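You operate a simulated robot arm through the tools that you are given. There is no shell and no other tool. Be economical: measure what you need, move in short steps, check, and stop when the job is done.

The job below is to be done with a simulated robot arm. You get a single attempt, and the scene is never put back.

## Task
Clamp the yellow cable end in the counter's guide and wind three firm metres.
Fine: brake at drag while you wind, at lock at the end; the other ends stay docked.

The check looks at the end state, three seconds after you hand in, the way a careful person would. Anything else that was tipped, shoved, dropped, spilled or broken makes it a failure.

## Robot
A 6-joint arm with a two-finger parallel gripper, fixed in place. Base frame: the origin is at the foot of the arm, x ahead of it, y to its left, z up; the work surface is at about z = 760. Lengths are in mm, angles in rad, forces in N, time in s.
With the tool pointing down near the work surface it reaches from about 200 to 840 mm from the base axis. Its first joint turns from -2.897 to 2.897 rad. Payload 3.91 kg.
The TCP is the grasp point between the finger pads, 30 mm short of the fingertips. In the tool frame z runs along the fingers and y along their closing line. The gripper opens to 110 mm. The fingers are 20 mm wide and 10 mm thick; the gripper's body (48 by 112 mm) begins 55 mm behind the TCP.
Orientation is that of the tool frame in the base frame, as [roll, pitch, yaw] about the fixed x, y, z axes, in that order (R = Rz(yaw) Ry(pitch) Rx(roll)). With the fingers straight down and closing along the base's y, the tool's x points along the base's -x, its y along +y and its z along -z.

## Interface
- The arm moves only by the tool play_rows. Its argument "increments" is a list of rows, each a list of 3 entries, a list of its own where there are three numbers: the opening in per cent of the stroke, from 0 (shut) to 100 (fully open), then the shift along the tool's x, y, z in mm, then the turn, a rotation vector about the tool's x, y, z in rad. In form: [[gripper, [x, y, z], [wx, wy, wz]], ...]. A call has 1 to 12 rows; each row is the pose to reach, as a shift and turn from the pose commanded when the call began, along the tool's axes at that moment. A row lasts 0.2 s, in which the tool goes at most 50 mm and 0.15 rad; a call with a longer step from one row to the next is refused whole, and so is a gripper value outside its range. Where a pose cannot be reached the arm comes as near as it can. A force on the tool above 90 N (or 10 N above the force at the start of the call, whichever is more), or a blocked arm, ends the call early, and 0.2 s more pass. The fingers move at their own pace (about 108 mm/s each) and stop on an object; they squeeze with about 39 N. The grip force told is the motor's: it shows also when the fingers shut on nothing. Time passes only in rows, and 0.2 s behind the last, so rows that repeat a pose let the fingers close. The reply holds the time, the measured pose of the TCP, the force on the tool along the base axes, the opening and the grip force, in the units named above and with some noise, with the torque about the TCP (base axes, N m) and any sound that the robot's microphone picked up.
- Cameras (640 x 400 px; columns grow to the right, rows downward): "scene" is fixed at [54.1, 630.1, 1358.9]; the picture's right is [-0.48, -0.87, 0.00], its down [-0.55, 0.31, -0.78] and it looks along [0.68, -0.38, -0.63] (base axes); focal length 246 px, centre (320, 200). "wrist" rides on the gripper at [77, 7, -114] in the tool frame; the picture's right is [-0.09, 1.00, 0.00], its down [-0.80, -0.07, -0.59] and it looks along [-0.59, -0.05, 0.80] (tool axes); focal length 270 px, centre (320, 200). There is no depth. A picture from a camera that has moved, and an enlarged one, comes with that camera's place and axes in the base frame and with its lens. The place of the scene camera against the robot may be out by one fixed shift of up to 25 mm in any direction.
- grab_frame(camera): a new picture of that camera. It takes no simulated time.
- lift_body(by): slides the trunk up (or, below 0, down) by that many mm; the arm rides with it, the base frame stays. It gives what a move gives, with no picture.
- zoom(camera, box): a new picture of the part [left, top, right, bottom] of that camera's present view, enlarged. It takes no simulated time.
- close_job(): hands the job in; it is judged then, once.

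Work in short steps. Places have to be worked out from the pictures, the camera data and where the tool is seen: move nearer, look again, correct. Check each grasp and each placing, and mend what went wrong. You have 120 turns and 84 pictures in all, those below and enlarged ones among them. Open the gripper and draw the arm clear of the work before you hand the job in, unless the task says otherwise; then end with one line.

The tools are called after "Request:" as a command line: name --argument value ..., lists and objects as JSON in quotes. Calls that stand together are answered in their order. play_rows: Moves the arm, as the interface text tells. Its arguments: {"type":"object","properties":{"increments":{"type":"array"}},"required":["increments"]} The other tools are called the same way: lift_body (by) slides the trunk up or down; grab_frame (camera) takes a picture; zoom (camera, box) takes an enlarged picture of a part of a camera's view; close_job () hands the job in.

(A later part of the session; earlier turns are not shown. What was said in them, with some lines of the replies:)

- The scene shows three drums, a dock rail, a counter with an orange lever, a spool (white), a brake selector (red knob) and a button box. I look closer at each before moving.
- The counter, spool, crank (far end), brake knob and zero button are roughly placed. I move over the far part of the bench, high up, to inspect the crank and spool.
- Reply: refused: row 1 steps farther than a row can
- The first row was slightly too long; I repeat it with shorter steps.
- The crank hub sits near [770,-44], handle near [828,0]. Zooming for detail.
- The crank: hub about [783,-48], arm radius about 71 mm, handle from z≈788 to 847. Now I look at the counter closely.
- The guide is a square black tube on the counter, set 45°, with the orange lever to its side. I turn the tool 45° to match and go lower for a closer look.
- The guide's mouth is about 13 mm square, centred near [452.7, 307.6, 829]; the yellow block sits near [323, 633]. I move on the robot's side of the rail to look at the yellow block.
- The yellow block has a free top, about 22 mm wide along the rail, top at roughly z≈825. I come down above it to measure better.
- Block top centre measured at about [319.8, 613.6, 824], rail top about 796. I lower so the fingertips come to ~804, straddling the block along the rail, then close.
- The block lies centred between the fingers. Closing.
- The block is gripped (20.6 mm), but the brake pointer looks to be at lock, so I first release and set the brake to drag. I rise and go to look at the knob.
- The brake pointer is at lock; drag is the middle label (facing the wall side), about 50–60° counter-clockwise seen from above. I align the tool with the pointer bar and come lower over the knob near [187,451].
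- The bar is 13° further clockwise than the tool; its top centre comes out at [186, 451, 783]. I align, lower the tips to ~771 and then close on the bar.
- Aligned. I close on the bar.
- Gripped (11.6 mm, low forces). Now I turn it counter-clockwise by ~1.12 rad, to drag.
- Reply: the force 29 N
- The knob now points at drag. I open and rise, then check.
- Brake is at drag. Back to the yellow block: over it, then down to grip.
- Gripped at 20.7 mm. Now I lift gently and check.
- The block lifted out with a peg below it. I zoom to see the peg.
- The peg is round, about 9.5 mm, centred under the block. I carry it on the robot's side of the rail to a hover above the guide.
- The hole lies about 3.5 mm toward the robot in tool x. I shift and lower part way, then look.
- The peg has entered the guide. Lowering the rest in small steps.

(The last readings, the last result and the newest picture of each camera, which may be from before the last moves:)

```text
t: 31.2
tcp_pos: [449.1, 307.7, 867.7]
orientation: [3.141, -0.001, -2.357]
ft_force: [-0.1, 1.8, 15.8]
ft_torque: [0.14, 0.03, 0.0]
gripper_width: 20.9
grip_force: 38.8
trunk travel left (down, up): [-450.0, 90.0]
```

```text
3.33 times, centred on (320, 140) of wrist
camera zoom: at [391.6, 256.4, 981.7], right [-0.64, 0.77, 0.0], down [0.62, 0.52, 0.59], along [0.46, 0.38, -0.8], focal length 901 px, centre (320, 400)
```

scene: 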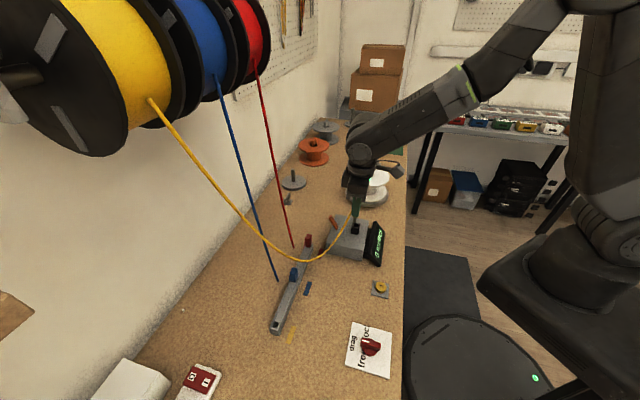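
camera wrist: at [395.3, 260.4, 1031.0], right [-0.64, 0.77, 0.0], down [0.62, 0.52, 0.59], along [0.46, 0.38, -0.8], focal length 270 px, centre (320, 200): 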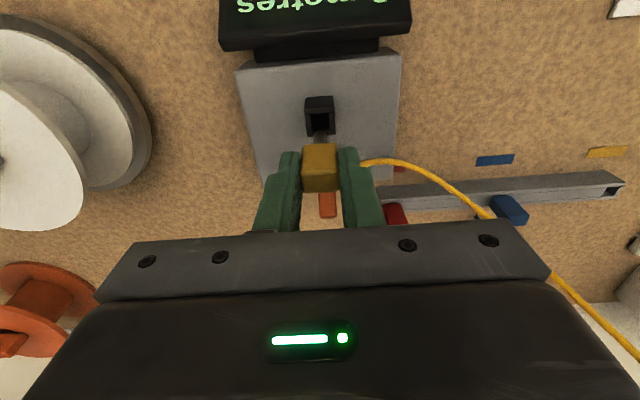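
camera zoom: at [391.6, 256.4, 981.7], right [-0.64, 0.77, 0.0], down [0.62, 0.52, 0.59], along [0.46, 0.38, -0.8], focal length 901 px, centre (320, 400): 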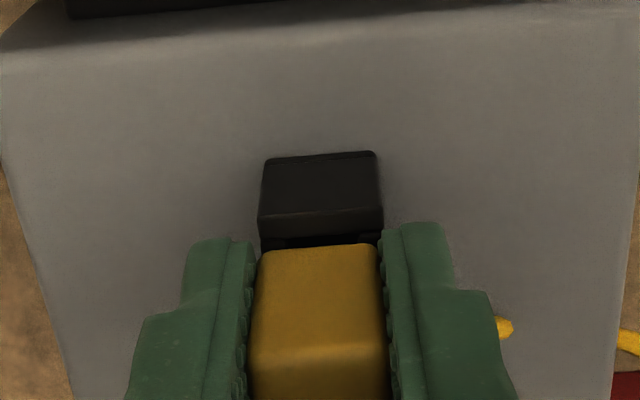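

Seated (upward reaction 16 N at the expected height). I release and rise, then look at it and the lever.

Request:
play_rows --increments '[[35, [0, 0, 0], [0, 0, 0]], [45, [0, 0, 0], [0, 0, 0]], [45, [0, 0, -20], [0, 0, 0]], [45, [0, 0, -50], [0, 0, 0]], [45, [0, 0, -80], [0, 0, 0]], [45, [0, 0, -90], [0, 0, 0]]]'

Request:
grab_frame --camera "wrist"

Request:
zoom --camera "scene" --box '[320, 180, 400, 270]'

```text
t: 32.6
tcp_pos: [450.5, 307.6, 960.1]
orientation: [3.142, 0.0, -2.355]
ft_force: [0.4, -0.4, -0.1]
ft_torque: [0.02, 0.0, 0.04]
gripper_width: 49.5
grip_force: 0.2
trunk travel left (down, up): [-450.0, 90.0]
```

```text
41 pictures are left
camera wrist: at [392.4, 257.0, 1073.6], right [-0.64, 0.77, 0.0], down [0.62, 0.52, 0.59], along [0.46, 0.38, -0.8], focal length 270 px, centre (320, 200)
```

wrist: 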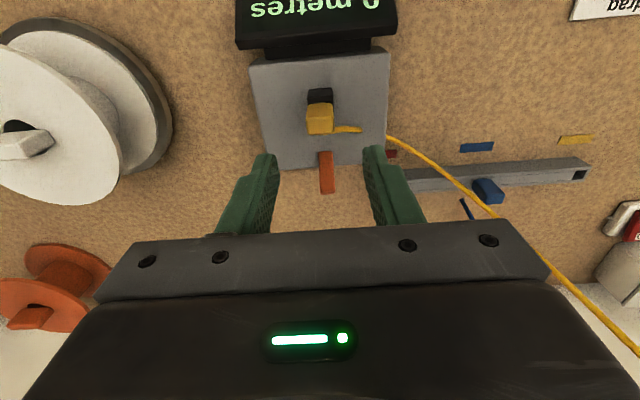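

```text
4.44 times, centred on (360, 225) of scene
camera zoom: at [54.1, 630.1, 1358.9], right [-0.48, -0.87, 0.0], down [-0.55, 0.31, -0.78], along [0.68, -0.38, -0.63], focal length 1093 px, centre (142, 89)
```

zoom: 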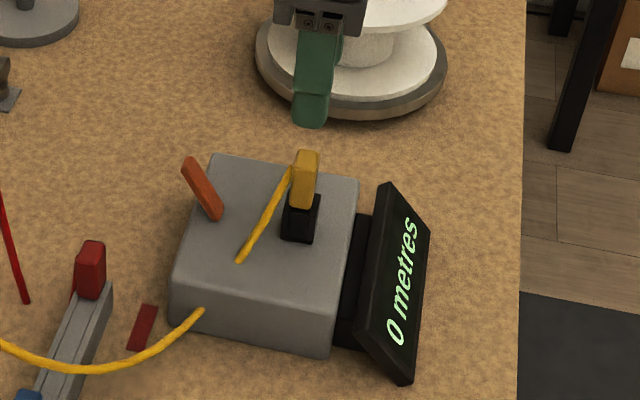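

Request:
zoom --camera "wrist" --box '[270, 70, 390, 210]'

```text
2.86 times, centred on (330, 140) of wrist
camera zoom: at [392.4, 257.0, 1073.6], right [-0.64, 0.77, 0.0], down [0.62, 0.52, 0.59], along [0.46, 0.38, -0.8], focal length 772 px, centre (291, 371)
```

zoom: 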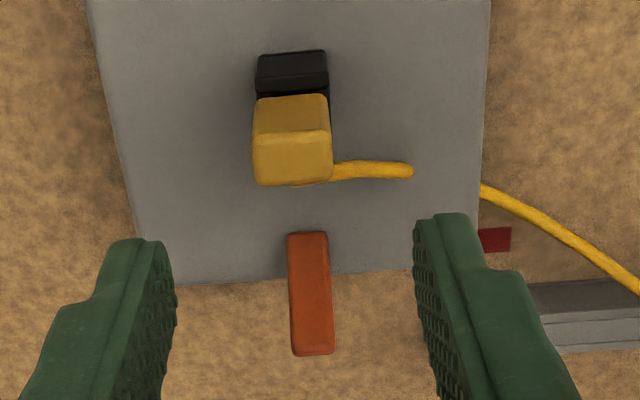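

The block sits in the guide. The orange lever leans away from the guide (base ≈[495,349,800], tip ≈[508,363,853]). I go outside it with shut fingers, to push it toward the guide.

Request:
play_rows --increments '[[0, [-40, 0, 0], [0, 0, 0]], [0, [-80, 0, 0], [0, 0, 0]], [0, [-108, 0, 10], [0, 0, 0]], [0, [-108, 0, 45], [0, 0, 0]], [0, [-108, 0, 75], [0, 0, 0]], [0, [-108, 0, 92], [0, 0, 0]], [0, [-108, 0, 92], [0, 0, 0]]]'

Request:
grab_frame --camera "wrist"

```text
t: 34.2
tcp_pos: [525.8, 383.9, 868.1]
orientation: [-3.139, 0.001, -2.358]
ft_force: [-0.3, 0.2, 0.2]
ft_torque: [0.01, -0.02, 0.02]
gripper_width: 0.2
grip_force: 37.9
trunk travel left (down, up): [-450.0, 90.0]
```

```text
38 pictures are left
camera wrist: at [467.4, 334.3, 981.6], right [-0.64, 0.77, 0.0], down [0.62, 0.52, 0.59], along [0.46, 0.38, -0.8], focal length 270 px, centre (320, 200)
```

wrist: 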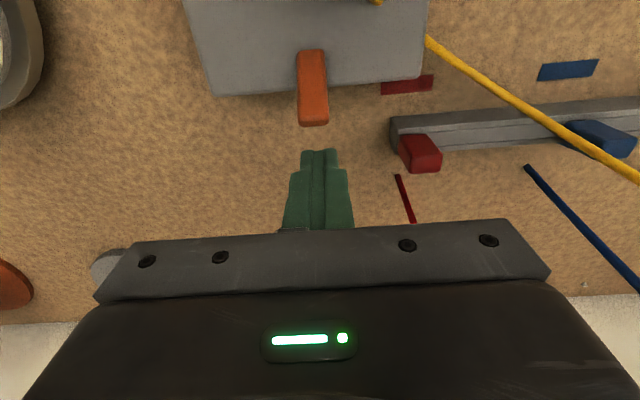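

Fingers are outside the lever and lined up. I push toward the guide in small steps.

Request:
play_rows --increments '[[0, [8, 0, 0], [0, 0, 0]], [0, [16, 0, 0], [0, 0, 0]], [0, [24, 0, 0], [0, 0, 0]], [0, [32, 0, 0], [0, 0, 0]], [0, [40, 0, 0], [0, 0, 0]], [0, [46, 0, 0], [0, 0, 0]], [0, [46, 0, 0], [0, 0, 0]]]'

Request:
zoom --camera "wrist" --box '[200, 0, 440, 220]'

```text
t: 35.8
tcp_pos: [495.2, 351.1, 868.1]
orientation: [-3.141, 0.0, -2.355]
ft_force: [-1.2, 0.6, 0.1]
ft_torque: [0.0, 0.01, -0.01]
gripper_width: 0.0
grip_force: 36.9
trunk travel left (down, up): [-450.0, 90.0]
```

```text
1.82 times, centred on (320, 110) of wrist
camera zoom: at [436.1, 300.5, 981.4], right [-0.64, 0.77, 0.0], down [0.62, 0.52, 0.59], along [0.46, 0.38, -0.8], focal length 491 px, centre (320, 364)
```

zoom: 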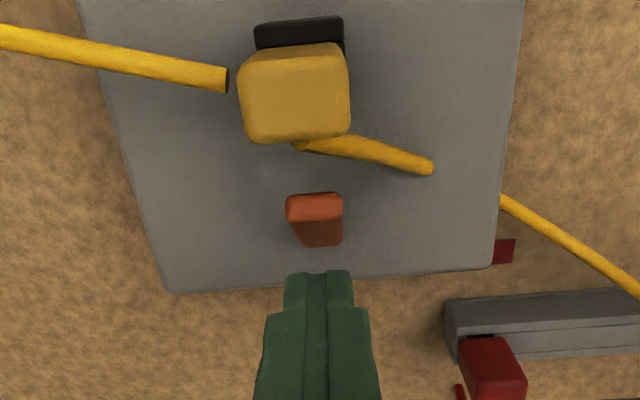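

The lever flipped over and a yellow line now runs from the block toward the spool: clamped. I back off, rise and check with the scene camera.

Request:
play_rows --increments '[[0, [-15, 0, 0], [0, 0, 0]], [0, [-15, 0, -40], [0, 0, 0]], [0, [-15, 0, -80], [0, 0, 0]], [0, [-15, 0, -120], [0, 0, 0]], [0, [-15, 0, -120], [0, 0, 0]]]'

Request:
grab_frame --camera "scene"

Request:
zoom --camera "scene" --box '[310, 130, 430, 280]'

```text
t: 37.0
tcp_pos: [505.6, 359.6, 986.8]
orientation: [-3.141, 0.001, -2.357]
ft_force: [0.8, 0.1, -0.4]
ft_torque: [0.05, -0.04, 0.01]
gripper_width: 0.0
grip_force: 37.7
trunk travel left (down, up): [-450.0, 90.0]
```

```text
36 pictures are left
```

scene: 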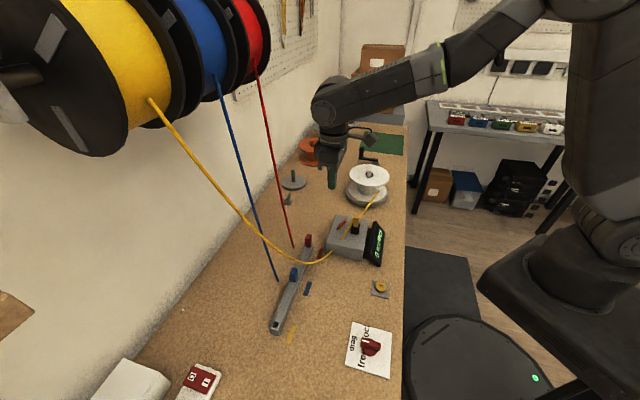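

```text
2.67 times, centred on (370, 205) of scene
camera zoom: at [54.1, 630.1, 1358.9], right [-0.48, -0.87, 0.0], down [-0.55, 0.31, -0.78], along [0.68, -0.38, -0.63], focal length 656 px, centre (187, 187)
```

zoom: 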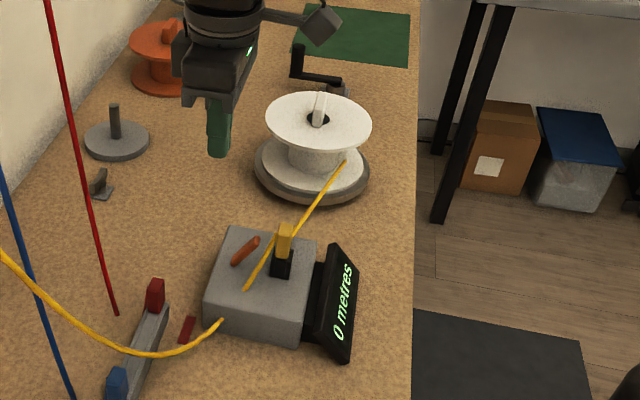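

All good: clamped, counter at 0, line runs to the white spool. Now I travel to the crank, turning the tool back square.

Request:
play_rows --increments '[[20, [12, -40, -4], [0, 0, 0.08]], [40, [25, -80, -8], [0, 0, 0.16]], [60, [37, -120, -12], [0, 0, 0.24]], [60, [50, -160, -16], [0, 0, 0.32]], [60, [62, -200, -16], [0, 0, 0.4]], [60, [74, -240, -16], [0, 0, 0.48]], [60, [87, -280, -16], [0, 0, 0.56]], [60, [99, -320, -16], [0, 0, 0.64]], [60, [111, -360, -16], [0, 0, 0.72]], [60, [124, -400, -16], [0, 0, 0.785]], [60, [124, -400, -16], [0, 0, 0.785]]]'

```text
t: 39.4
tcp_pos: [700.5, -7.7, 1003.3]
orientation: [3.141, 0.0, -3.14]
ft_force: [0.7, 0.5, -0.6]
ft_torque: [0.0, -0.01, 0.02]
gripper_width: 66.0
grip_force: 0.1
trunk travel left (down, up): [-450.0, 90.0]
```

Now tilt the fingers outward 0.35 rad and go above the handle.

Request:
play_rows --increments '[[60, [-25, 2, 18], [0, -0.09, 0]], [60, [-50, 4, 36], [0, -0.18, 0]], [60, [-75, 6, 54], [0, -0.27, 0]], [60, [-100, 8, 72], [0, -0.35, 0]], [60, [-122, 8, 88], [0, -0.35, 0]], [60, [-122, 8, 88], [0, -0.35, 0]]]'

Request:
grab_frame --camera "wrist"

Request:
zoom --camera "scene" --box '[330, 100, 420, 200]'

```text
t: 40.8
tcp_pos: [823.2, -1.7, 913.1]
orientation: [3.142, 0.35, 3.141]
ft_force: [-0.6, -0.2, -0.2]
ft_torque: [0.01, -0.01, 0.01]
gripper_width: 65.9
grip_force: 0.1
trunk travel left (down, up): [-450.0, 90.0]
```

```text
34 pictures are left
camera wrist: at [712.5, 4.8, 993.8], right [0.08, 1.0, 0.03], down [0.55, -0.07, 0.83], along [0.83, -0.05, -0.55], focal length 270 px, centre (320, 200)
```

wrist: 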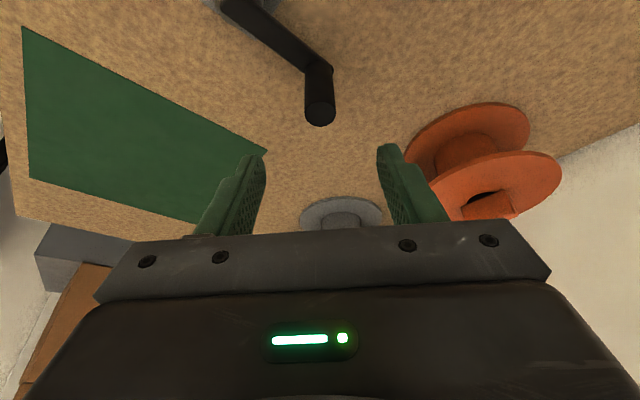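

```text
4.00 times, centred on (375, 150) of scene
camera zoom: at [54.1, 630.1, 1358.9], right [-0.48, -0.87, 0.0], down [-0.55, 0.31, -0.78], along [0.68, -0.38, -0.63], focal length 984 px, centre (100, 400)
```

zoom: 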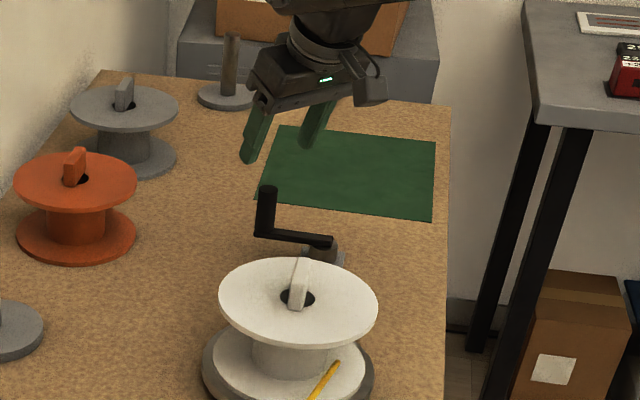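

Handle top is near [835, 0, ~840]. I lower so the fingers straddle it loosely and look again.

Request:
play_rows --increments '[[60, [5, 0, 19], [0, 0, 0]], [60, [10, 0, 38], [0, 0, 0]], [60, [15.2, 0, 56.2], [0, 0, 0]], [60, [15.2, 0, 56.2], [0, 0, 0]]]'

Request:
zoom --camera "wrist" --box '[160, 40, 480, 240]'

```text
t: 41.8
tcp_pos: [827.7, -2.4, 856.8]
orientation: [3.141, 0.351, 3.141]
ft_force: [-0.2, 0.1, 0.9]
ft_torque: [-0.01, 0.02, 0.01]
gripper_width: 65.7
grip_force: 0.0
trunk travel left (down, up): [-450.0, 90.0]
```

```text
2.00 times, centred on (320, 140) of wrist
camera zoom: at [718.0, 3.9, 936.3], right [0.08, 1.0, 0.03], down [0.55, -0.07, 0.83], along [0.83, -0.05, -0.55], focal length 541 px, centre (320, 320)
```

zoom: 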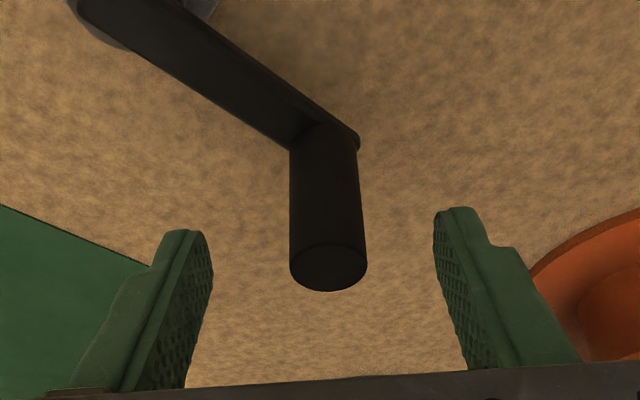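

Handle axis measured at [830.5, 0, top 845], diameter 20, arm top about 808. I lower to grasp with tips at ~813 and close.

Request:
play_rows --increments '[[60, [1.5, 1, 8], [0, 0, 0]], [60, [2.9, 2, 16], [0, 0, 0]], [40, [2.9, 2, 16], [0, 0, 0]], [20, [2.9, 2, 16], [0, 0, 0]], [0, [2.9, 2, 16], [0, 0, 0]], [0, [2.9, 2, 16], [0, 0, 0]]]'

Request:
zoom --camera "wrist" --box '[160, 40, 480, 240]'

```text
t: 43.2
tcp_pos: [829.9, -0.4, 842.6]
orientation: [-3.141, 0.349, 3.141]
ft_force: [1.2, 2.1, -1.2]
ft_torque: [-0.48, 0.0, 0.02]
gripper_width: 21.0
grip_force: 45.4
trunk travel left (down, up): [-450.0, 90.0]
```

```text
2.00 times, centred on (320, 140) of wrist
camera zoom: at [720.4, 6.2, 921.5], right [0.08, 1.0, 0.03], down [0.55, -0.07, 0.83], along [0.83, -0.05, -0.55], focal length 541 px, centre (320, 320)
```

zoom: 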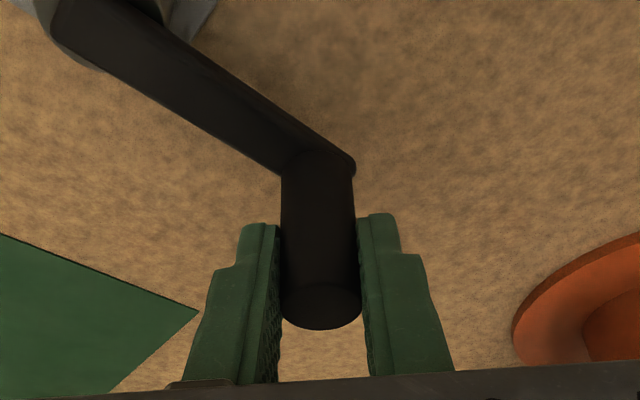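

Firm grip on the handle. I try a first 40° counter-clockwise arc and watch force and counter.

Request:
play_rows --increments '[[0, [8.7, 7.8, -3.2], [0, 0, 0]], [0, [18.6, 13.8, -6.8], [0, 0, 0]], [0, [29.3, 18.0, -10.7], [0, 0, 0]], [0, [40.5, 20.1, -14.8], [0, 0, 0]], [0, [40.5, 20.1, -14.8], [0, 0, 0]]]'

Request:
zoom --camera "scene" --box '[320, 130, 420, 270]'

```text
t: 44.4
tcp_pos: [787.3, 19.8, 843.0]
orientation: [-3.141, 0.35, -3.142]
ft_force: [0.6, 0.9, 0.6]
ft_torque: [-0.4, -0.17, 0.04]
gripper_width: 21.1
grip_force: 45.0
trunk travel left (down, up): [-450.0, 90.0]
```

```text
2.86 times, centred on (370, 200) of scene
camera zoom: at [54.1, 630.1, 1358.9], right [-0.48, -0.87, 0.0], down [-0.55, 0.31, -0.78], along [0.68, -0.38, -0.63], focal length 703 px, centre (177, 200)
```

zoom: 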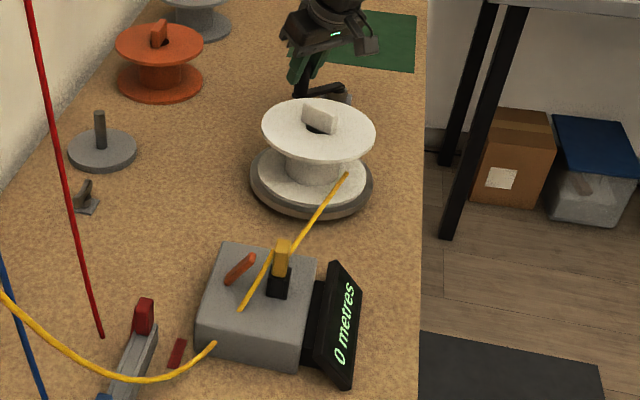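

Forces are tiny, the spool turns with it. I do a full turn and read the counter.

Request:
play_rows --increments '[[0, [33.28, -6.25, -12.15], [0, 0, 0]], [0, [59.17, -29.38, -21.6], [0, 0, 0]], [0, [70.74, -63.18, -25.82], [0, 0, 0]], [0, [64.87, -98.61, -23.68], [0, 0, 0]], [0, [43.14, -126.17, -15.75], [0, 0, 0]], [0, [11.39, -138.48, -4.16], [0, 0, 0]], [0, [-21.9, -132.23, 7.99], [0, 0, 0]], [0, [-47.79, -109.1, 17.44], [0, 0, 0]], [0, [-59.35, -75.3, 21.66], [0, 0, 0]], [0, [-53.48, -39.87, 19.52], [0, 0, 0]], [0, [-31.75, -12.31, 11.59], [0, 0, 0]], [0, [0, 0, 0], [0, 0, 0]]]'

Request:
zoom --camera "scene" --box '[320, 130, 420, 270]'

```text
t: 47.0
tcp_pos: [785.1, 20.8, 842.1]
orientation: [-3.141, 0.347, -3.141]
ft_force: [-2.7, -5.1, 1.0]
ft_torque: [0.31, -0.02, 0.0]
gripper_width: 21.1
grip_force: 45.1
trunk travel left (down, up): [-450.0, 90.0]
```

```text
2.86 times, centred on (370, 200) of scene
camera zoom: at [54.1, 630.1, 1358.9], right [-0.48, -0.87, 0.0], down [-0.55, 0.31, -0.78], along [0.68, -0.38, -0.63], focal length 703 px, centre (177, 200)
```

zoom: 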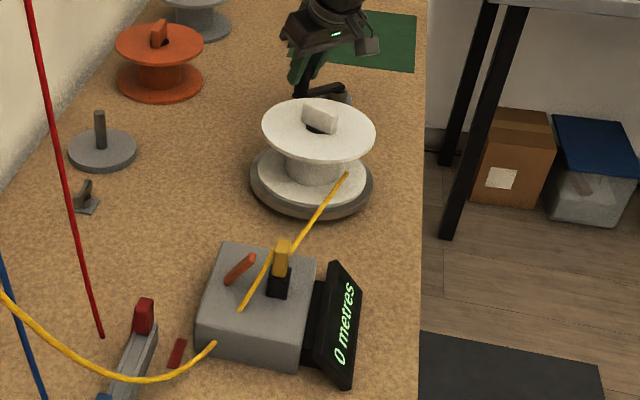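

Counter reads whole metres probably; tangent side says counter-clockwise is right. I do more turns.

Request:
play_rows --increments '[[0, [33.28, -6.25, -12.15], [0, 0, 0]], [0, [59.17, -29.38, -21.6], [0, 0, 0]], [0, [70.74, -63.18, -25.82], [0, 0, 0]], [0, [64.87, -98.61, -23.68], [0, 0, 0]], [0, [43.14, -126.17, -15.75], [0, 0, 0]], [0, [11.39, -138.48, -4.16], [0, 0, 0]], [0, [-21.9, -132.23, 7.99], [0, 0, 0]], [0, [-47.79, -109.1, 17.44], [0, 0, 0]], [0, [-59.35, -75.3, 21.66], [0, 0, 0]], [0, [-53.48, -39.87, 19.52], [0, 0, 0]], [0, [-31.75, -12.31, 11.59], [0, 0, 0]], [0, [0, 0, 0], [0, 0, 0]]]'

Request:
play_rows --increments '[[0, [33.28, -6.25, -12.15], [0, 0, 0]], [0, [59.17, -29.38, -21.6], [0, 0, 0]], [0, [70.74, -63.18, -25.82], [0, 0, 0]], [0, [64.87, -98.61, -23.68], [0, 0, 0]], [0, [43.14, -126.17, -15.75], [0, 0, 0]], [0, [11.39, -138.48, -4.16], [0, 0, 0]], [0, [-21.9, -132.23, 7.99], [0, 0, 0]], [0, [-47.79, -109.1, 17.44], [0, 0, 0]], [0, [-59.35, -75.3, 21.66], [0, 0, 0]], [0, [-53.48, -39.87, 19.52], [0, 0, 0]], [0, [-31.75, -12.31, 11.59], [0, 0, 0]], [0, [0, 0, 0], [0, 0, 0]]]'

Request:
zoom --camera "scene" --box '[320, 130, 420, 270]'

```text
t: 49.6
tcp_pos: [785.4, 20.6, 842.1]
orientation: [-3.141, 0.35, 3.139]
ft_force: [-2.3, -3.3, 7.2]
ft_torque: [-0.57, -0.09, -0.03]
gripper_width: 21.2
grip_force: 44.8
trunk travel left (down, up): [-450.0, 90.0]
```

```text
t: 52.2
tcp_pos: [786.6, 20.4, 841.7]
orientation: [3.14, 0.349, -3.141]
ft_force: [-3.0, -4.0, 10.5]
ft_torque: [-0.67, 0.36, 0.0]
gripper_width: 20.9
grip_force: 44.9
trunk travel left (down, up): [-450.0, 90.0]
```

```text
2.86 times, centred on (370, 200) of scene
camera zoom: at [54.1, 630.1, 1358.9], right [-0.48, -0.87, 0.0], down [-0.55, 0.31, -0.78], along [0.68, -0.38, -0.63], focal length 703 px, centre (177, 200)
```

zoom: 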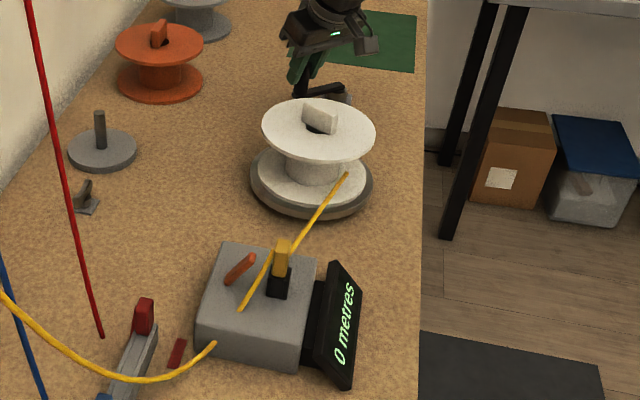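

Still 0 after ~3.1 turns (≈0.75 m by the hub size, so below one metre). Two more turns.

Request:
play_rows --increments '[[0, [33.28, -6.25, -12.15], [0, 0, 0]], [0, [59.17, -29.38, -21.6], [0, 0, 0]], [0, [70.74, -63.18, -25.82], [0, 0, 0]], [0, [64.87, -98.61, -23.68], [0, 0, 0]], [0, [43.14, -126.17, -15.75], [0, 0, 0]], [0, [11.39, -138.48, -4.16], [0, 0, 0]], [0, [-21.9, -132.23, 7.99], [0, 0, 0]], [0, [-47.79, -109.1, 17.44], [0, 0, 0]], [0, [-59.35, -75.3, 21.66], [0, 0, 0]], [0, [-53.48, -39.87, 19.52], [0, 0, 0]], [0, [-31.75, -12.31, 11.59], [0, 0, 0]], [0, [0, 0, 0], [0, 0, 0]]]'

Request:
play_rows --increments '[[0, [33.28, -6.25, -12.15], [0, 0, 0]], [0, [59.17, -29.38, -21.6], [0, 0, 0]], [0, [70.74, -63.18, -25.82], [0, 0, 0]], [0, [64.87, -98.61, -23.68], [0, 0, 0]], [0, [43.14, -126.17, -15.75], [0, 0, 0]], [0, [11.39, -138.48, -4.16], [0, 0, 0]], [0, [-21.9, -132.23, 7.99], [0, 0, 0]], [0, [-47.79, -109.1, 17.44], [0, 0, 0]], [0, [-59.35, -75.3, 21.66], [0, 0, 0]], [0, [-53.48, -39.87, 19.52], [0, 0, 0]], [0, [-31.75, -12.31, 11.59], [0, 0, 0]], [0, [0, 0, 0], [0, 0, 0]]]'

Request:
zoom --camera "scene" --box '[320, 130, 420, 270]'

```text
t: 54.8
tcp_pos: [786.8, 20.7, 843.4]
orientation: [3.141, 0.344, -3.142]
ft_force: [-3.6, -3.7, -8.9]
ft_torque: [-0.69, 0.29, -0.02]
gripper_width: 21.0
grip_force: 45.1
trunk travel left (down, up): [-450.0, 90.0]
```

```text
t: 57.4
tcp_pos: [785.4, 21.2, 842.5]
orientation: [-3.141, 0.35, 3.142]
ft_force: [-3.6, -8.2, -1.6]
ft_torque: [-0.72, -0.12, -0.05]
gripper_width: 21.3
grip_force: 45.3
trunk travel left (down, up): [-450.0, 90.0]
```

```text
2.86 times, centred on (370, 200) of scene
camera zoom: at [54.1, 630.1, 1358.9], right [-0.48, -0.87, 0.0], down [-0.55, 0.31, -0.78], along [0.68, -0.38, -0.63], focal length 703 px, centre (177, 200)
```

zoom: 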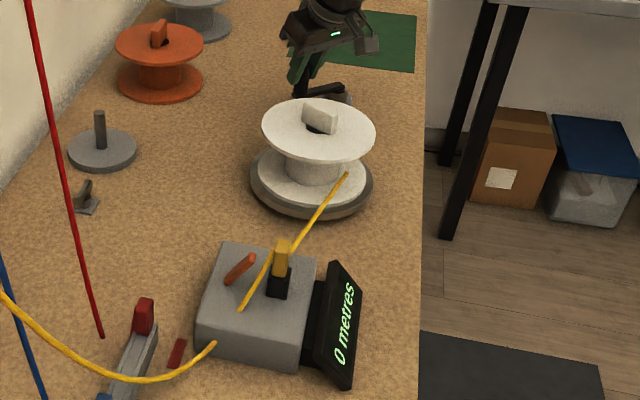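

No count after 5 turns this way, so it likely winds clockwise. I reverse for two turns and look.

Request:
play_rows --increments '[[0, [-31.75, -12.31, 11.59], [0, 0, 0]], [0, [-53.48, -39.87, 19.52], [0, 0, 0]], [0, [-59.35, -75.3, 21.66], [0, 0, 0]], [0, [-47.79, -109.1, 17.44], [0, 0, 0]], [0, [-21.9, -132.23, 7.99], [0, 0, 0]], [0, [11.39, -138.48, -4.16], [0, 0, 0]], [0, [43.14, -126.17, -15.75], [0, 0, 0]], [0, [64.87, -98.61, -23.68], [0, 0, 0]], [0, [70.74, -63.18, -25.82], [0, 0, 0]], [0, [59.17, -29.38, -21.6], [0, 0, 0]], [0, [33.28, -6.25, -12.15], [0, 0, 0]], [0, [0, 0, 0], [0, 0, 0]]]'

Request:
play_rows --increments '[[0, [-31.75, -12.31, 11.59], [0, 0, 0]], [0, [-53.48, -39.87, 19.52], [0, 0, 0]], [0, [-59.35, -75.3, 21.66], [0, 0, 0]], [0, [-47.79, -109.1, 17.44], [0, 0, 0]], [0, [-21.9, -132.23, 7.99], [0, 0, 0]], [0, [11.39, -138.48, -4.16], [0, 0, 0]], [0, [43.14, -126.17, -15.75], [0, 0, 0]], [0, [64.87, -98.61, -23.68], [0, 0, 0]], [0, [70.74, -63.18, -25.82], [0, 0, 0]], [0, [59.17, -29.38, -21.6], [0, 0, 0]], [0, [33.28, -6.25, -12.15], [0, 0, 0]], [0, [0, 0, 0], [0, 0, 0]]]'

Request:
zoom --camera "scene" --box '[320, 130, 420, 270]'

```text
t: 60.0
tcp_pos: [787.2, 20.7, 842.6]
orientation: [-3.141, 0.351, 3.141]
ft_force: [3.0, 3.7, -0.5]
ft_torque: [-0.45, 0.04, 0.04]
gripper_width: 21.3
grip_force: 45.1
trunk travel left (down, up): [-450.0, 90.0]
```

```text
t: 62.6
tcp_pos: [785.7, 19.2, 842.1]
orientation: [3.141, 0.349, 3.141]
ft_force: [1.4, -7.7, -4.2]
ft_torque: [-0.66, -0.32, -0.06]
gripper_width: 21.0
grip_force: 45.1
trunk travel left (down, up): [-450.0, 90.0]
```

```text
2.86 times, centred on (370, 200) of scene
camera zoom: at [54.1, 630.1, 1358.9], right [-0.48, -0.87, 0.0], down [-0.55, 0.31, -0.78], along [0.68, -0.38, -0.63], focal length 703 px, centre (177, 200)
```

zoom: 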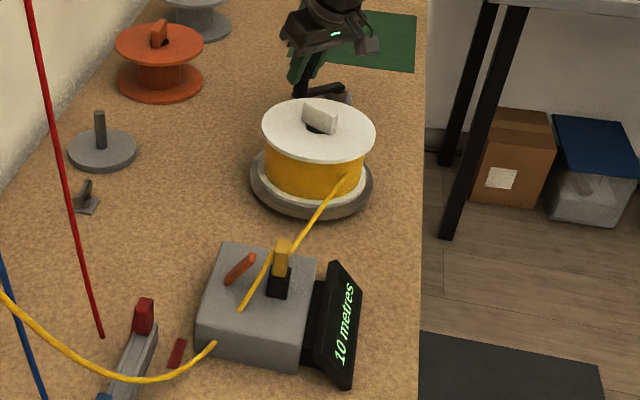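

It winds clockwise, at about 5 m per turn: 10 m is too much. I unwind counter-clockwise and check whether the counter goes back.

Request:
play_rows --increments '[[0, [33.28, -6.25, -12.15], [0, 0, 0]], [0, [59.17, -29.38, -21.6], [0, 0, 0]], [0, [70.74, -63.18, -25.82], [0, 0, 0]], [0, [64.87, -98.61, -23.68], [0, 0, 0]], [0, [43.14, -126.17, -15.75], [0, 0, 0]], [0, [11.39, -138.48, -4.16], [0, 0, 0]], [0, [-21.9, -132.23, 7.99], [0, 0, 0]], [0, [-47.79, -109.1, 17.44], [0, 0, 0]], [0, [-59.35, -75.3, 21.66], [0, 0, 0]], [0, [-53.48, -39.87, 19.52], [0, 0, 0]], [0, [-31.75, -12.31, 11.59], [0, 0, 0]], [0, [0, 0, 0], [0, 0, 0]]]'

Request:
zoom --camera "scene" --box '[320, 130, 420, 270]'

```text
t: 65.2
tcp_pos: [785.8, 20.6, 843.6]
orientation: [3.141, 0.35, 3.141]
ft_force: [-2.5, -5.9, 4.3]
ft_torque: [-0.65, -0.33, -0.05]
gripper_width: 21.0
grip_force: 45.0
trunk travel left (down, up): [-450.0, 90.0]
```

```text
2.86 times, centred on (370, 200) of scene
camera zoom: at [54.1, 630.1, 1358.9], right [-0.48, -0.87, 0.0], down [-0.55, 0.31, -0.78], along [0.68, -0.38, -0.63], focal length 703 px, centre (177, 200)
```

zoom: 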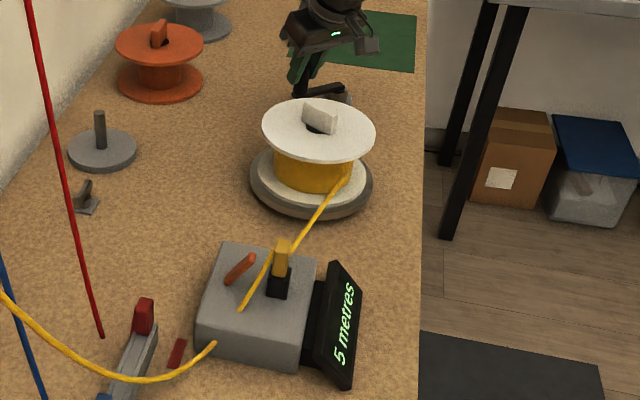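

5 m per turn, and it unwinds properly. I unwind one more turn to zero and check.

Request:
play_rows --increments '[[0, [33.28, -6.25, -12.15], [0, 0, 0]], [0, [59.17, -29.38, -21.6], [0, 0, 0]], [0, [70.74, -63.18, -25.82], [0, 0, 0]], [0, [64.87, -98.61, -23.68], [0, 0, 0]], [0, [43.14, -126.17, -15.75], [0, 0, 0]], [0, [11.39, -138.48, -4.16], [0, 0, 0]], [0, [-21.9, -132.23, 7.99], [0, 0, 0]], [0, [-47.79, -109.1, 17.44], [0, 0, 0]], [0, [-59.35, -75.3, 21.66], [0, 0, 0]], [0, [-53.48, -39.87, 19.52], [0, 0, 0]], [0, [-31.75, -12.31, 11.59], [0, 0, 0]], [0, [0, 0, 0], [0, 0, 0]]]'

Request:
zoom --camera "scene" --box '[320, 130, 420, 270]'

```text
t: 67.8
tcp_pos: [787.3, 20.4, 842.5]
orientation: [-3.141, 0.348, -3.141]
ft_force: [-4.0, -4.7, 0.8]
ft_torque: [-0.67, 0.03, -0.07]
gripper_width: 21.1
grip_force: 44.8
trunk travel left (down, up): [-450.0, 90.0]
```

```text
2.86 times, centred on (370, 200) of scene
camera zoom: at [54.1, 630.1, 1358.9], right [-0.48, -0.87, 0.0], down [-0.55, 0.31, -0.78], along [0.68, -0.38, -0.63], focal length 703 px, centre (177, 200)
```

zoom: 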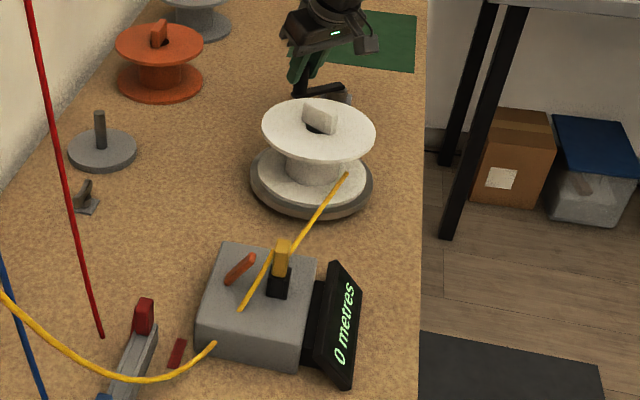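

Empty spool, 0 metres. Now I wind clockwise 216° (3 m) steadily.

Request:
play_rows --increments '[[0, [-25.96, -8.45, 9.47], [0, 0, 0]], [0, [-46.44, -27.41, 16.95], [0, 0, 0]], [0, [-57.92, -53.61, 21.14], [0, 0, 0]], [0, [-58.39, -82.5, 21.31], [0, 0, 0]], [0, [-47.79, -109.1, 17.44], [0, 0, 0]], [0, [-27.94, -128.81, 10.2], [0, 0, 0]], [0, [-2.26, -138.22, 0.83], [0, 0, 0]], [0, [24.78, -135.7, -9.05], [0, 0, 0]], [0, [48.53, -121.69, -17.71], [0, 0, 0]], [0, [48.53, -121.69, -17.71], [0, 0, 0]]]'

Request:
zoom --camera "scene" --box '[320, 130, 420, 270]'

```text
t: 70.0
tcp_pos: [734.3, -103.7, 842.8]
orientation: [-3.141, 0.347, 3.141]
ft_force: [-16.8, -18.4, 2.3]
ft_torque: [-0.94, 0.31, -0.12]
gripper_width: 21.2
grip_force: 44.4
trunk travel left (down, up): [-450.0, 90.0]
```

```text
2.86 times, centred on (370, 200) of scene
camera zoom: at [54.1, 630.1, 1358.9], right [-0.48, -0.87, 0.0], down [-0.55, 0.31, -0.78], along [0.68, -0.38, -0.63], focal length 703 px, centre (177, 200)
```

zoom: 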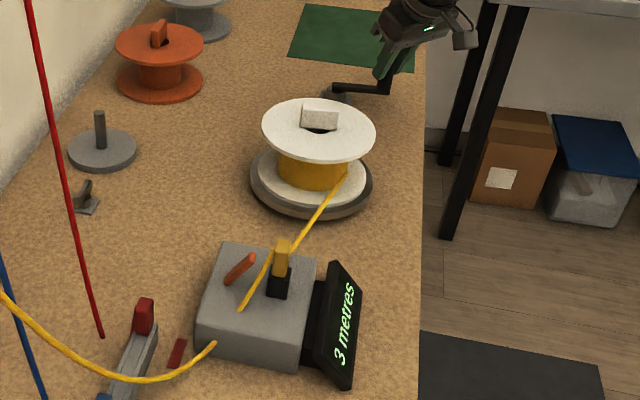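

Display shows 3 metres with 216° swept. I ease the radial preload, open, and rise straight up, then check the count holds.

Request:
play_rows --increments '[[0, [0.75, -0.9, -0.3], [0, 0, 0]], [25, [0.75, -0.9, -0.3], [0, 0, 0]], [50, [0.75, -0.9, -0.3], [0, 0, 0]], [60, [0.75, -0.9, -0.3], [0, 0, 0]], [60, [-9, -0.9, -28], [0, 0, 0]], [60, [-22, -0.9, -64], [0, 0, 0]], [60, [-36, -0.9, -103], [0, 0, 0]], [60, [-50, -0.9, -141], [0, 0, 0]], [60, [-50, -0.9, -141], [0, 0, 0]]]'

Request:
zoom --camera "scene" --box '[320, 130, 420, 270]'

```text
t: 72.0
tcp_pos: [732.6, -100.7, 990.5]
orientation: [3.141, 0.349, 3.141]
ft_force: [-0.3, 0.4, 0.4]
ft_torque: [-0.01, 0.01, -0.03]
gripper_width: 66.0
grip_force: 0.1
trunk travel left (down, up): [-450.0, 90.0]
```

```text
2.86 times, centred on (370, 200) of scene
camera zoom: at [54.1, 630.1, 1358.9], right [-0.48, -0.87, 0.0], down [-0.55, 0.31, -0.78], along [0.68, -0.38, -0.63], focal length 703 px, centre (177, 200)
```

zoom: 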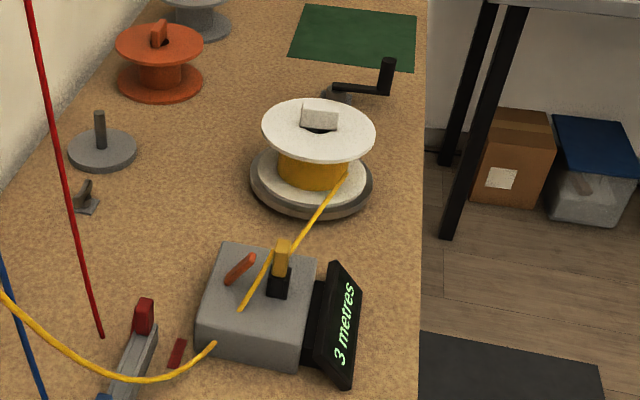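

Count holds at 3. Next the brake: I straighten the tool and travel back toward the knob.

Request:
play_rows --increments '[[60, [31, 25, -11], [0, 0.06, 0]], [60, [62, 50, -22], [0, 0.12, 0]], [60, [94, 75, -34], [0, 0.18, 0]], [60, [125, 100, -46], [0, 0.24, 0]], [60, [156, 125, -57], [0, 0.3, 0]], [60, [188, 150, -69], [0, 0.35, 0]], [60, [188, 150, -69], [0, 0.35, 0]]]'

```text
t: 73.6
tcp_pos: [533.6, 51.4, 992.7]
orientation: [3.141, 0.001, -3.141]
ft_force: [0.1, 0.4, 0.2]
ft_torque: [0.01, -0.02, 0.03]
gripper_width: 66.0
grip_force: 0.2
trunk travel left (down, up): [-450.0, 90.0]
```

Request:
play_rows --increments '[[60, [29, 33.5, 3], [0, 0, -0.066]], [60, [58, 67, 6], [0, 0, -0.131]], [60, [87, 100.5, 9], [0, 0, -0.196]], [60, [116, 134, 12], [0, 0, -0.262]], [60, [145, 167, 15], [0, 0, -0.327]], [60, [174, 201, 18], [0, 0, -0.393]], [60, [203, 234, 24], [0, 0, -0.458]], [60, [232, 268, 30], [0, 0, -0.524]], [60, [261, 301, 36], [0, 0, -0.589]], [60, [290, 335, 42], [0, 0, -0.655]], [60, [319, 368, 48], [0, 0, -0.72]], [60, [347, 401.6, 54], [0, 0, -0.785]]]'

Request:
zoom --camera "wrist" --box '[240, 20, 420, 140]'

```text
t: 76.2
tcp_pos: [186.6, 451.3, 938.9]
orientation: [-3.141, 0.001, -2.358]
ft_force: [0.5, -0.1, 0.4]
ft_torque: [0.0, 0.02, 0.04]
gripper_width: 66.2
grip_force: 0.0
trunk travel left (down, up): [-450.0, 90.0]
```

```text
3.33 times, centred on (330, 80) of wrist
camera zoom: at [128.8, 400.7, 1051.3], right [-0.64, 0.77, 0.0], down [0.62, 0.52, 0.59], along [0.46, 0.38, -0.8], focal length 901 px, centre (287, 600)
```

zoom: 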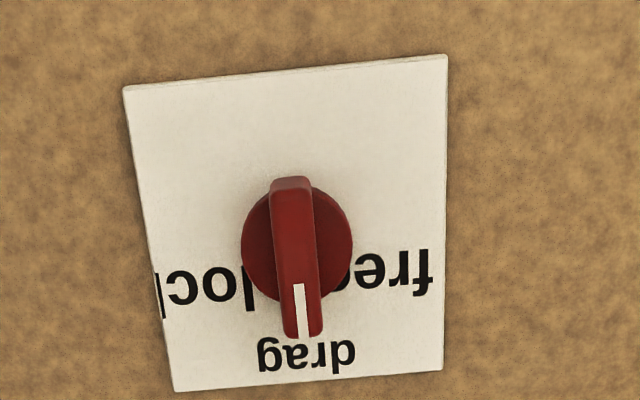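

The knob still points at drag. I lower onto the bar and grip it.

Request:
play_rows --increments '[[50, [1, 0, 40], [0, 0, 0]], [50, [1.5, 0, 80], [0, 0, 0]], [50, [1.5, 0, 110], [0, 0, 0]], [50, [1.5, 0, 130], [0, 0, 0]], [50, [1.5, 0, 137], [0, 0, 0]], [50, [1.5, 0, 137], [0, 0, 0]], [20, [1.5, 0, 137], [0, 0, 0]], [0, [1.5, 0, 137], [0, 0, 0]], [0, [1.5, 0, 137], [0, 0, 0]]]'

```text
t: 78.2
tcp_pos: [182.6, 453.6, 800.2]
orientation: [3.141, 0.005, -2.356]
ft_force: [-24.2, 22.8, -4.6]
ft_torque: [1.1, 0.71, 0.04]
gripper_width: 33.6
grip_force: 44.5
trunk travel left (down, up): [-450.0, 90.0]
```

The fingers closed on the knob's disc (33.6 mm), not on the bar. I open, rise 4 mm, and shift slightly along the closing line.

Request:
play_rows --increments '[[50, [0, 0, 0], [0, 0, 0]], [50, [0, 2, -5], [0, 0, 0]], [50, [0, 2, -5], [0, 0, 0]], [20, [0, 2, -5], [0, 0, 0]], [0, [0, 2, -5], [0, 0, 0]], [0, [0, 2, -5], [0, 0, 0]]]'

Request:
zoom --camera "wrist" --box '[200, 110, 440, 260]'

```text
t: 79.6
tcp_pos: [181.8, 451.9, 806.6]
orientation: [3.141, 0.001, -2.357]
ft_force: [-7.6, 5.7, -1.6]
ft_torque: [0.46, -0.08, 0.02]
gripper_width: 11.6
grip_force: 44.9
trunk travel left (down, up): [-450.0, 90.0]
```

```text
2.67 times, centred on (320, 185) of wrist
camera zoom: at [125.4, 401.4, 918.6], right [-0.64, 0.77, 0.0], down [0.62, 0.52, 0.6], along [0.46, 0.38, -0.8], focal length 721 px, centre (320, 240)
```

zoom: 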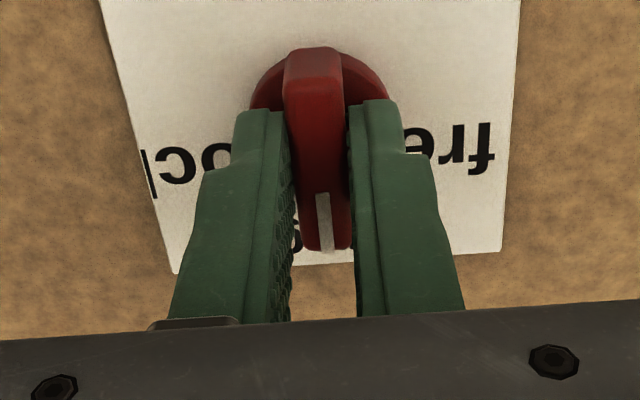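

The bar is gripped now (11.6 mm). Turning clockwise to lock.

Request:
play_rows --increments '[[0, [0, 0, 0], [0, 0, 0.14]], [0, [0, 0, 0], [0, 0, 0.28]], [0, [0, 0, 0], [0, 0, 0.42]], [0, [0, 0, 0], [0, 0, 0.56]], [0, [0, 0, 0], [0, 0, 0.7]], [0, [0, 0, 0], [0, 0, 0.84]], [0, [0, 0, 0], [0, 0, 0.98]], [0, [0, 0, 0], [0, 0, 1.09]], [0, [0, 0, 0], [0, 0, 1.09]]]'

Request:
zoom --camera "wrist" --box '[200, 110, 440, 260]'

```text
t: 81.6
tcp_pos: [183.0, 452.9, 805.8]
orientation: [3.141, 0.003, 2.838]
ft_force: [-15.1, 21.1, -10.4]
ft_torque: [0.78, 1.18, 0.0]
gripper_width: 11.6
grip_force: 45.1
trunk travel left (down, up): [-450.0, 90.0]
```

```text
2.67 times, centred on (320, 185) of wrist
camera zoom: at [113.0, 482.0, 918.6], right [0.38, 0.92, 0.0], down [0.74, -0.31, 0.6], along [0.55, -0.23, -0.8], focal length 721 px, centre (320, 240)
```

zoom: 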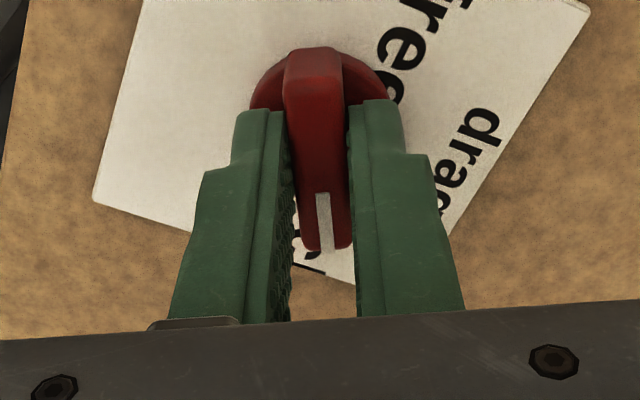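

The pointer is at lock. I open, rise well clear, and check everything.

Request:
play_rows --increments '[[15, [0, 0, 0], [0, 0, 0]], [40, [0, 0, 0], [0, 0, 0]], [60, [0, 0, -30], [0, 0, 0]], [60, [0, 0, -70], [0, 0, 0]], [60, [0, 0, -110], [0, 0, 0]], [60, [0, 0, -130], [0, 0, 0]], [60, [0, 0, -130], [0, 0, 0]]]'

Request:
zoom --camera "wrist" --box '[240, 20, 420, 140]'

Request:
grab_frame --camera "scene"

```text
t: 83.2
tcp_pos: [185.0, 450.2, 935.9]
orientation: [3.141, 0.002, 2.836]
ft_force: [0.0, -0.2, 0.2]
ft_torque: [-0.02, -0.01, 0.0]
gripper_width: 66.1
grip_force: 0.1
trunk travel left (down, up): [-450.0, 90.0]
```

```text
3.33 times, centred on (330, 80) of wrist
camera zoom: at [115.4, 479.0, 1049.2], right [0.38, 0.92, 0.0], down [0.74, -0.31, 0.59], along [0.55, -0.23, -0.8], focal length 901 px, centre (287, 600)
```

zoom: 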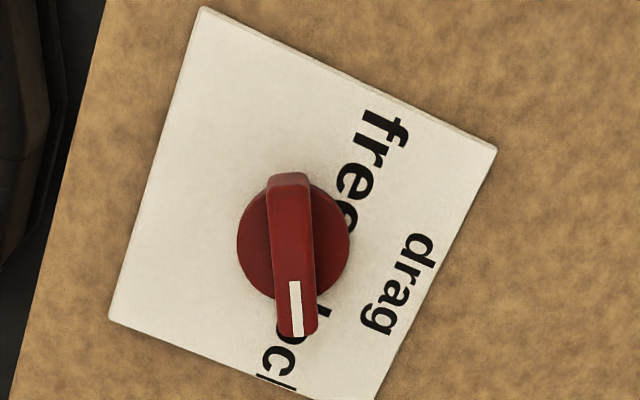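

```text
17 pictures are left
```

scene: 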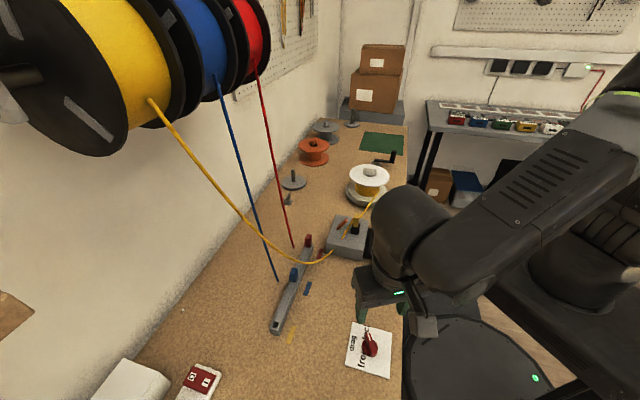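

The pointer is at lock but maybe a few degrees short of where it was originally; I compare with the same scene view as at the start.

Request:
zoom --camera "scene" --box '[330, 300, 410, 400]'

```text
4.00 times, centred on (370, 350) of scene
camera zoom: at [54.1, 630.1, 1358.9], right [-0.48, -0.87, 0.0], down [-0.55, 0.31, -0.78], along [0.68, -0.38, -0.63], focal length 984 px, centre (120, -400)
```

zoom: 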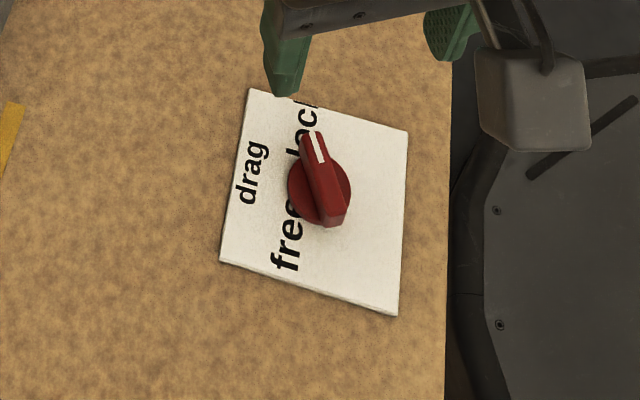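

It is about 8° short of its original lock position. I regrip and turn a little further.

Request:
play_rows --increments '[[50, [0, 0, 40], [0, 0, 0]], [50, [0, 0, 80], [0, 0, 0]], [50, [0, 0, 115], [0, 0, 0]], [50, [0, 0, 130], [0, 0, 0]], [50, [0, 0, 130], [0, 0, 0]], [20, [0, 0, 130], [0, 0, 0]], [0, [0, 0, 130], [0, 0, 0]], [0, [0, 0, 130], [0, 0, 0]], [0, [0, 0, 130], [0, 0, 0.07]], [0, [0, 0, 130], [0, 0, 0.14]], [0, [0, 0, 130], [0, 0, 0.14]]]'

Request:
play_rows --increments '[[15, [0, 0, 0], [0, 0, 0]], [40, [0, 0, 0], [0, 0, 0]], [60, [0, 0, -30], [0, 0, 0]], [60, [0, 0, -70], [0, 0, 0]], [60, [0, 0, -110], [0, 0, 0]], [60, [0, 0, -130], [0, 0, 0]], [60, [0, 0, -130], [0, 0, 0]]]'

Request:
zoom --camera "scene" --box '[330, 300, 410, 400]'

```text
t: 85.6
tcp_pos: [183.6, 452.8, 805.9]
orientation: [-3.142, 0.0, 2.698]
ft_force: [5.9, 20.0, -14.1]
ft_torque: [0.86, 0.49, -0.01]
gripper_width: 12.1
grip_force: 45.3
trunk travel left (down, up): [-450.0, 90.0]
```

```text
t: 87.2
tcp_pos: [184.6, 449.3, 937.5]
orientation: [-3.141, 0.0, 2.697]
ft_force: [0.0, -0.1, -0.1]
ft_torque: [0.03, 0.0, -0.02]
gripper_width: 66.3
grip_force: 0.1
trunk travel left (down, up): [-450.0, 90.0]
```

```text
4.00 times, centred on (370, 350) of scene
camera zoom: at [54.1, 630.1, 1358.9], right [-0.48, -0.87, 0.0], down [-0.55, 0.31, -0.78], along [0.68, -0.38, -0.63], focal length 984 px, centre (120, -400)
```

zoom: 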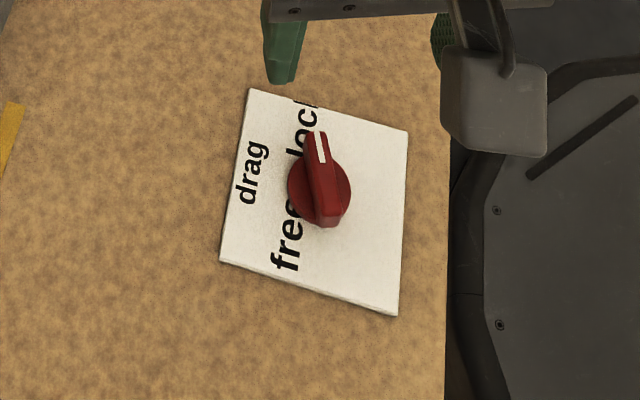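

The pointer now matches its original lock position. I draw the arm clear upward and do a final check of counter and docks.

Request:
play_rows --increments '[[80, [0, 0, -45], [0, 0, 0]], [100, [0, 0, -90], [0, 0, 0]], [100, [0, 0, -135], [0, 0, 0]], [100, [0, 0, -180], [0, 0, 0]], [100, [0, 0, -220], [0, 0, 0]], [100, [0, 0, -220], [0, 0, 0]]]'

Request:
grab_frame --camera "scene"

Request:
zoom --camera "scene" --box '[280, 140, 420, 300]'

Request:
grab_frame --camera "wrist"

```text
t: 88.6
tcp_pos: [185.6, 450.8, 1155.7]
orientation: [-3.14, 0.0, 2.695]
ft_force: [-0.4, -0.8, -0.1]
ft_torque: [-0.02, -0.02, -0.02]
gripper_width: 110.1
grip_force: 0.1
trunk travel left (down, up): [-450.0, 90.0]
```

```text
14 pictures are left
```

scene: 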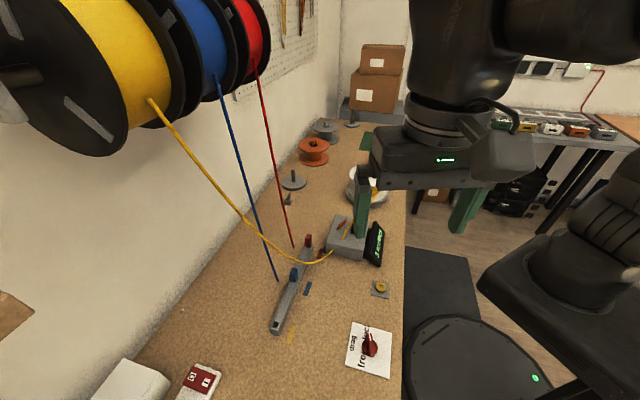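

```text
2.50 times, centred on (350, 220) of scene
camera zoom: at [54.1, 630.1, 1358.9], right [-0.48, -0.87, 0.0], down [-0.55, 0.31, -0.78], along [0.68, -0.38, -0.63], focal length 615 px, centre (245, 150)
```

zoom: 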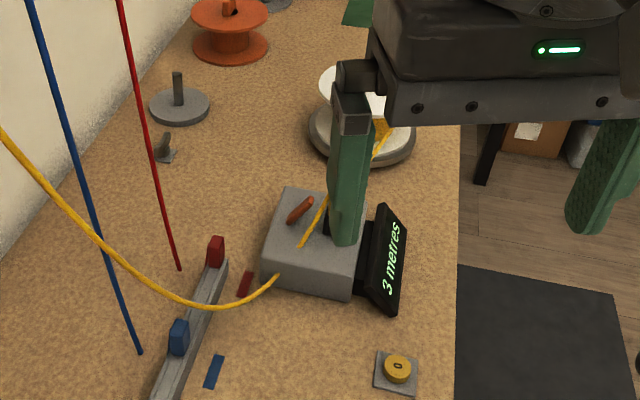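

```text
12 pictures are left
camera wrist: at [119.7, 489.7, 1268.4], right [0.51, 0.86, 0.0], down [0.69, -0.41, 0.59], along [0.51, -0.3, -0.8], focal length 270 px, centre (320, 200)
```

wrist: 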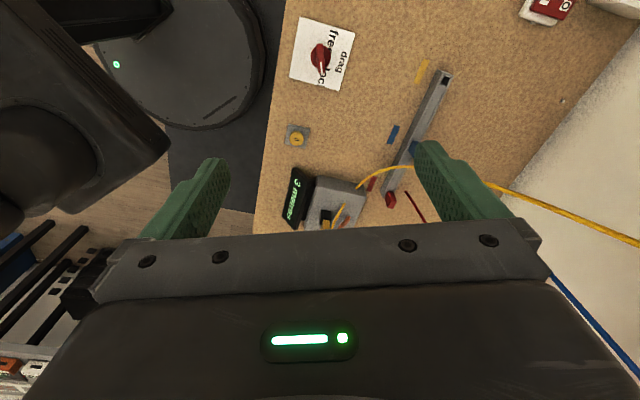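

Counter reads 3 metres, the yellow end is clamped in the guide, the brake is at lock, red and blue are docked, and the arm is clear. Handing in.

Request:
close_job

```text
The job is handed in.
```

The yellow cable end is clamped in the counter's guide and the counter reads 3 metres, wound with the brake at drag and now at lock. My first try overshot to 10 m, so I unwound to 0 and rewound. The red and blue ends stayed docked.
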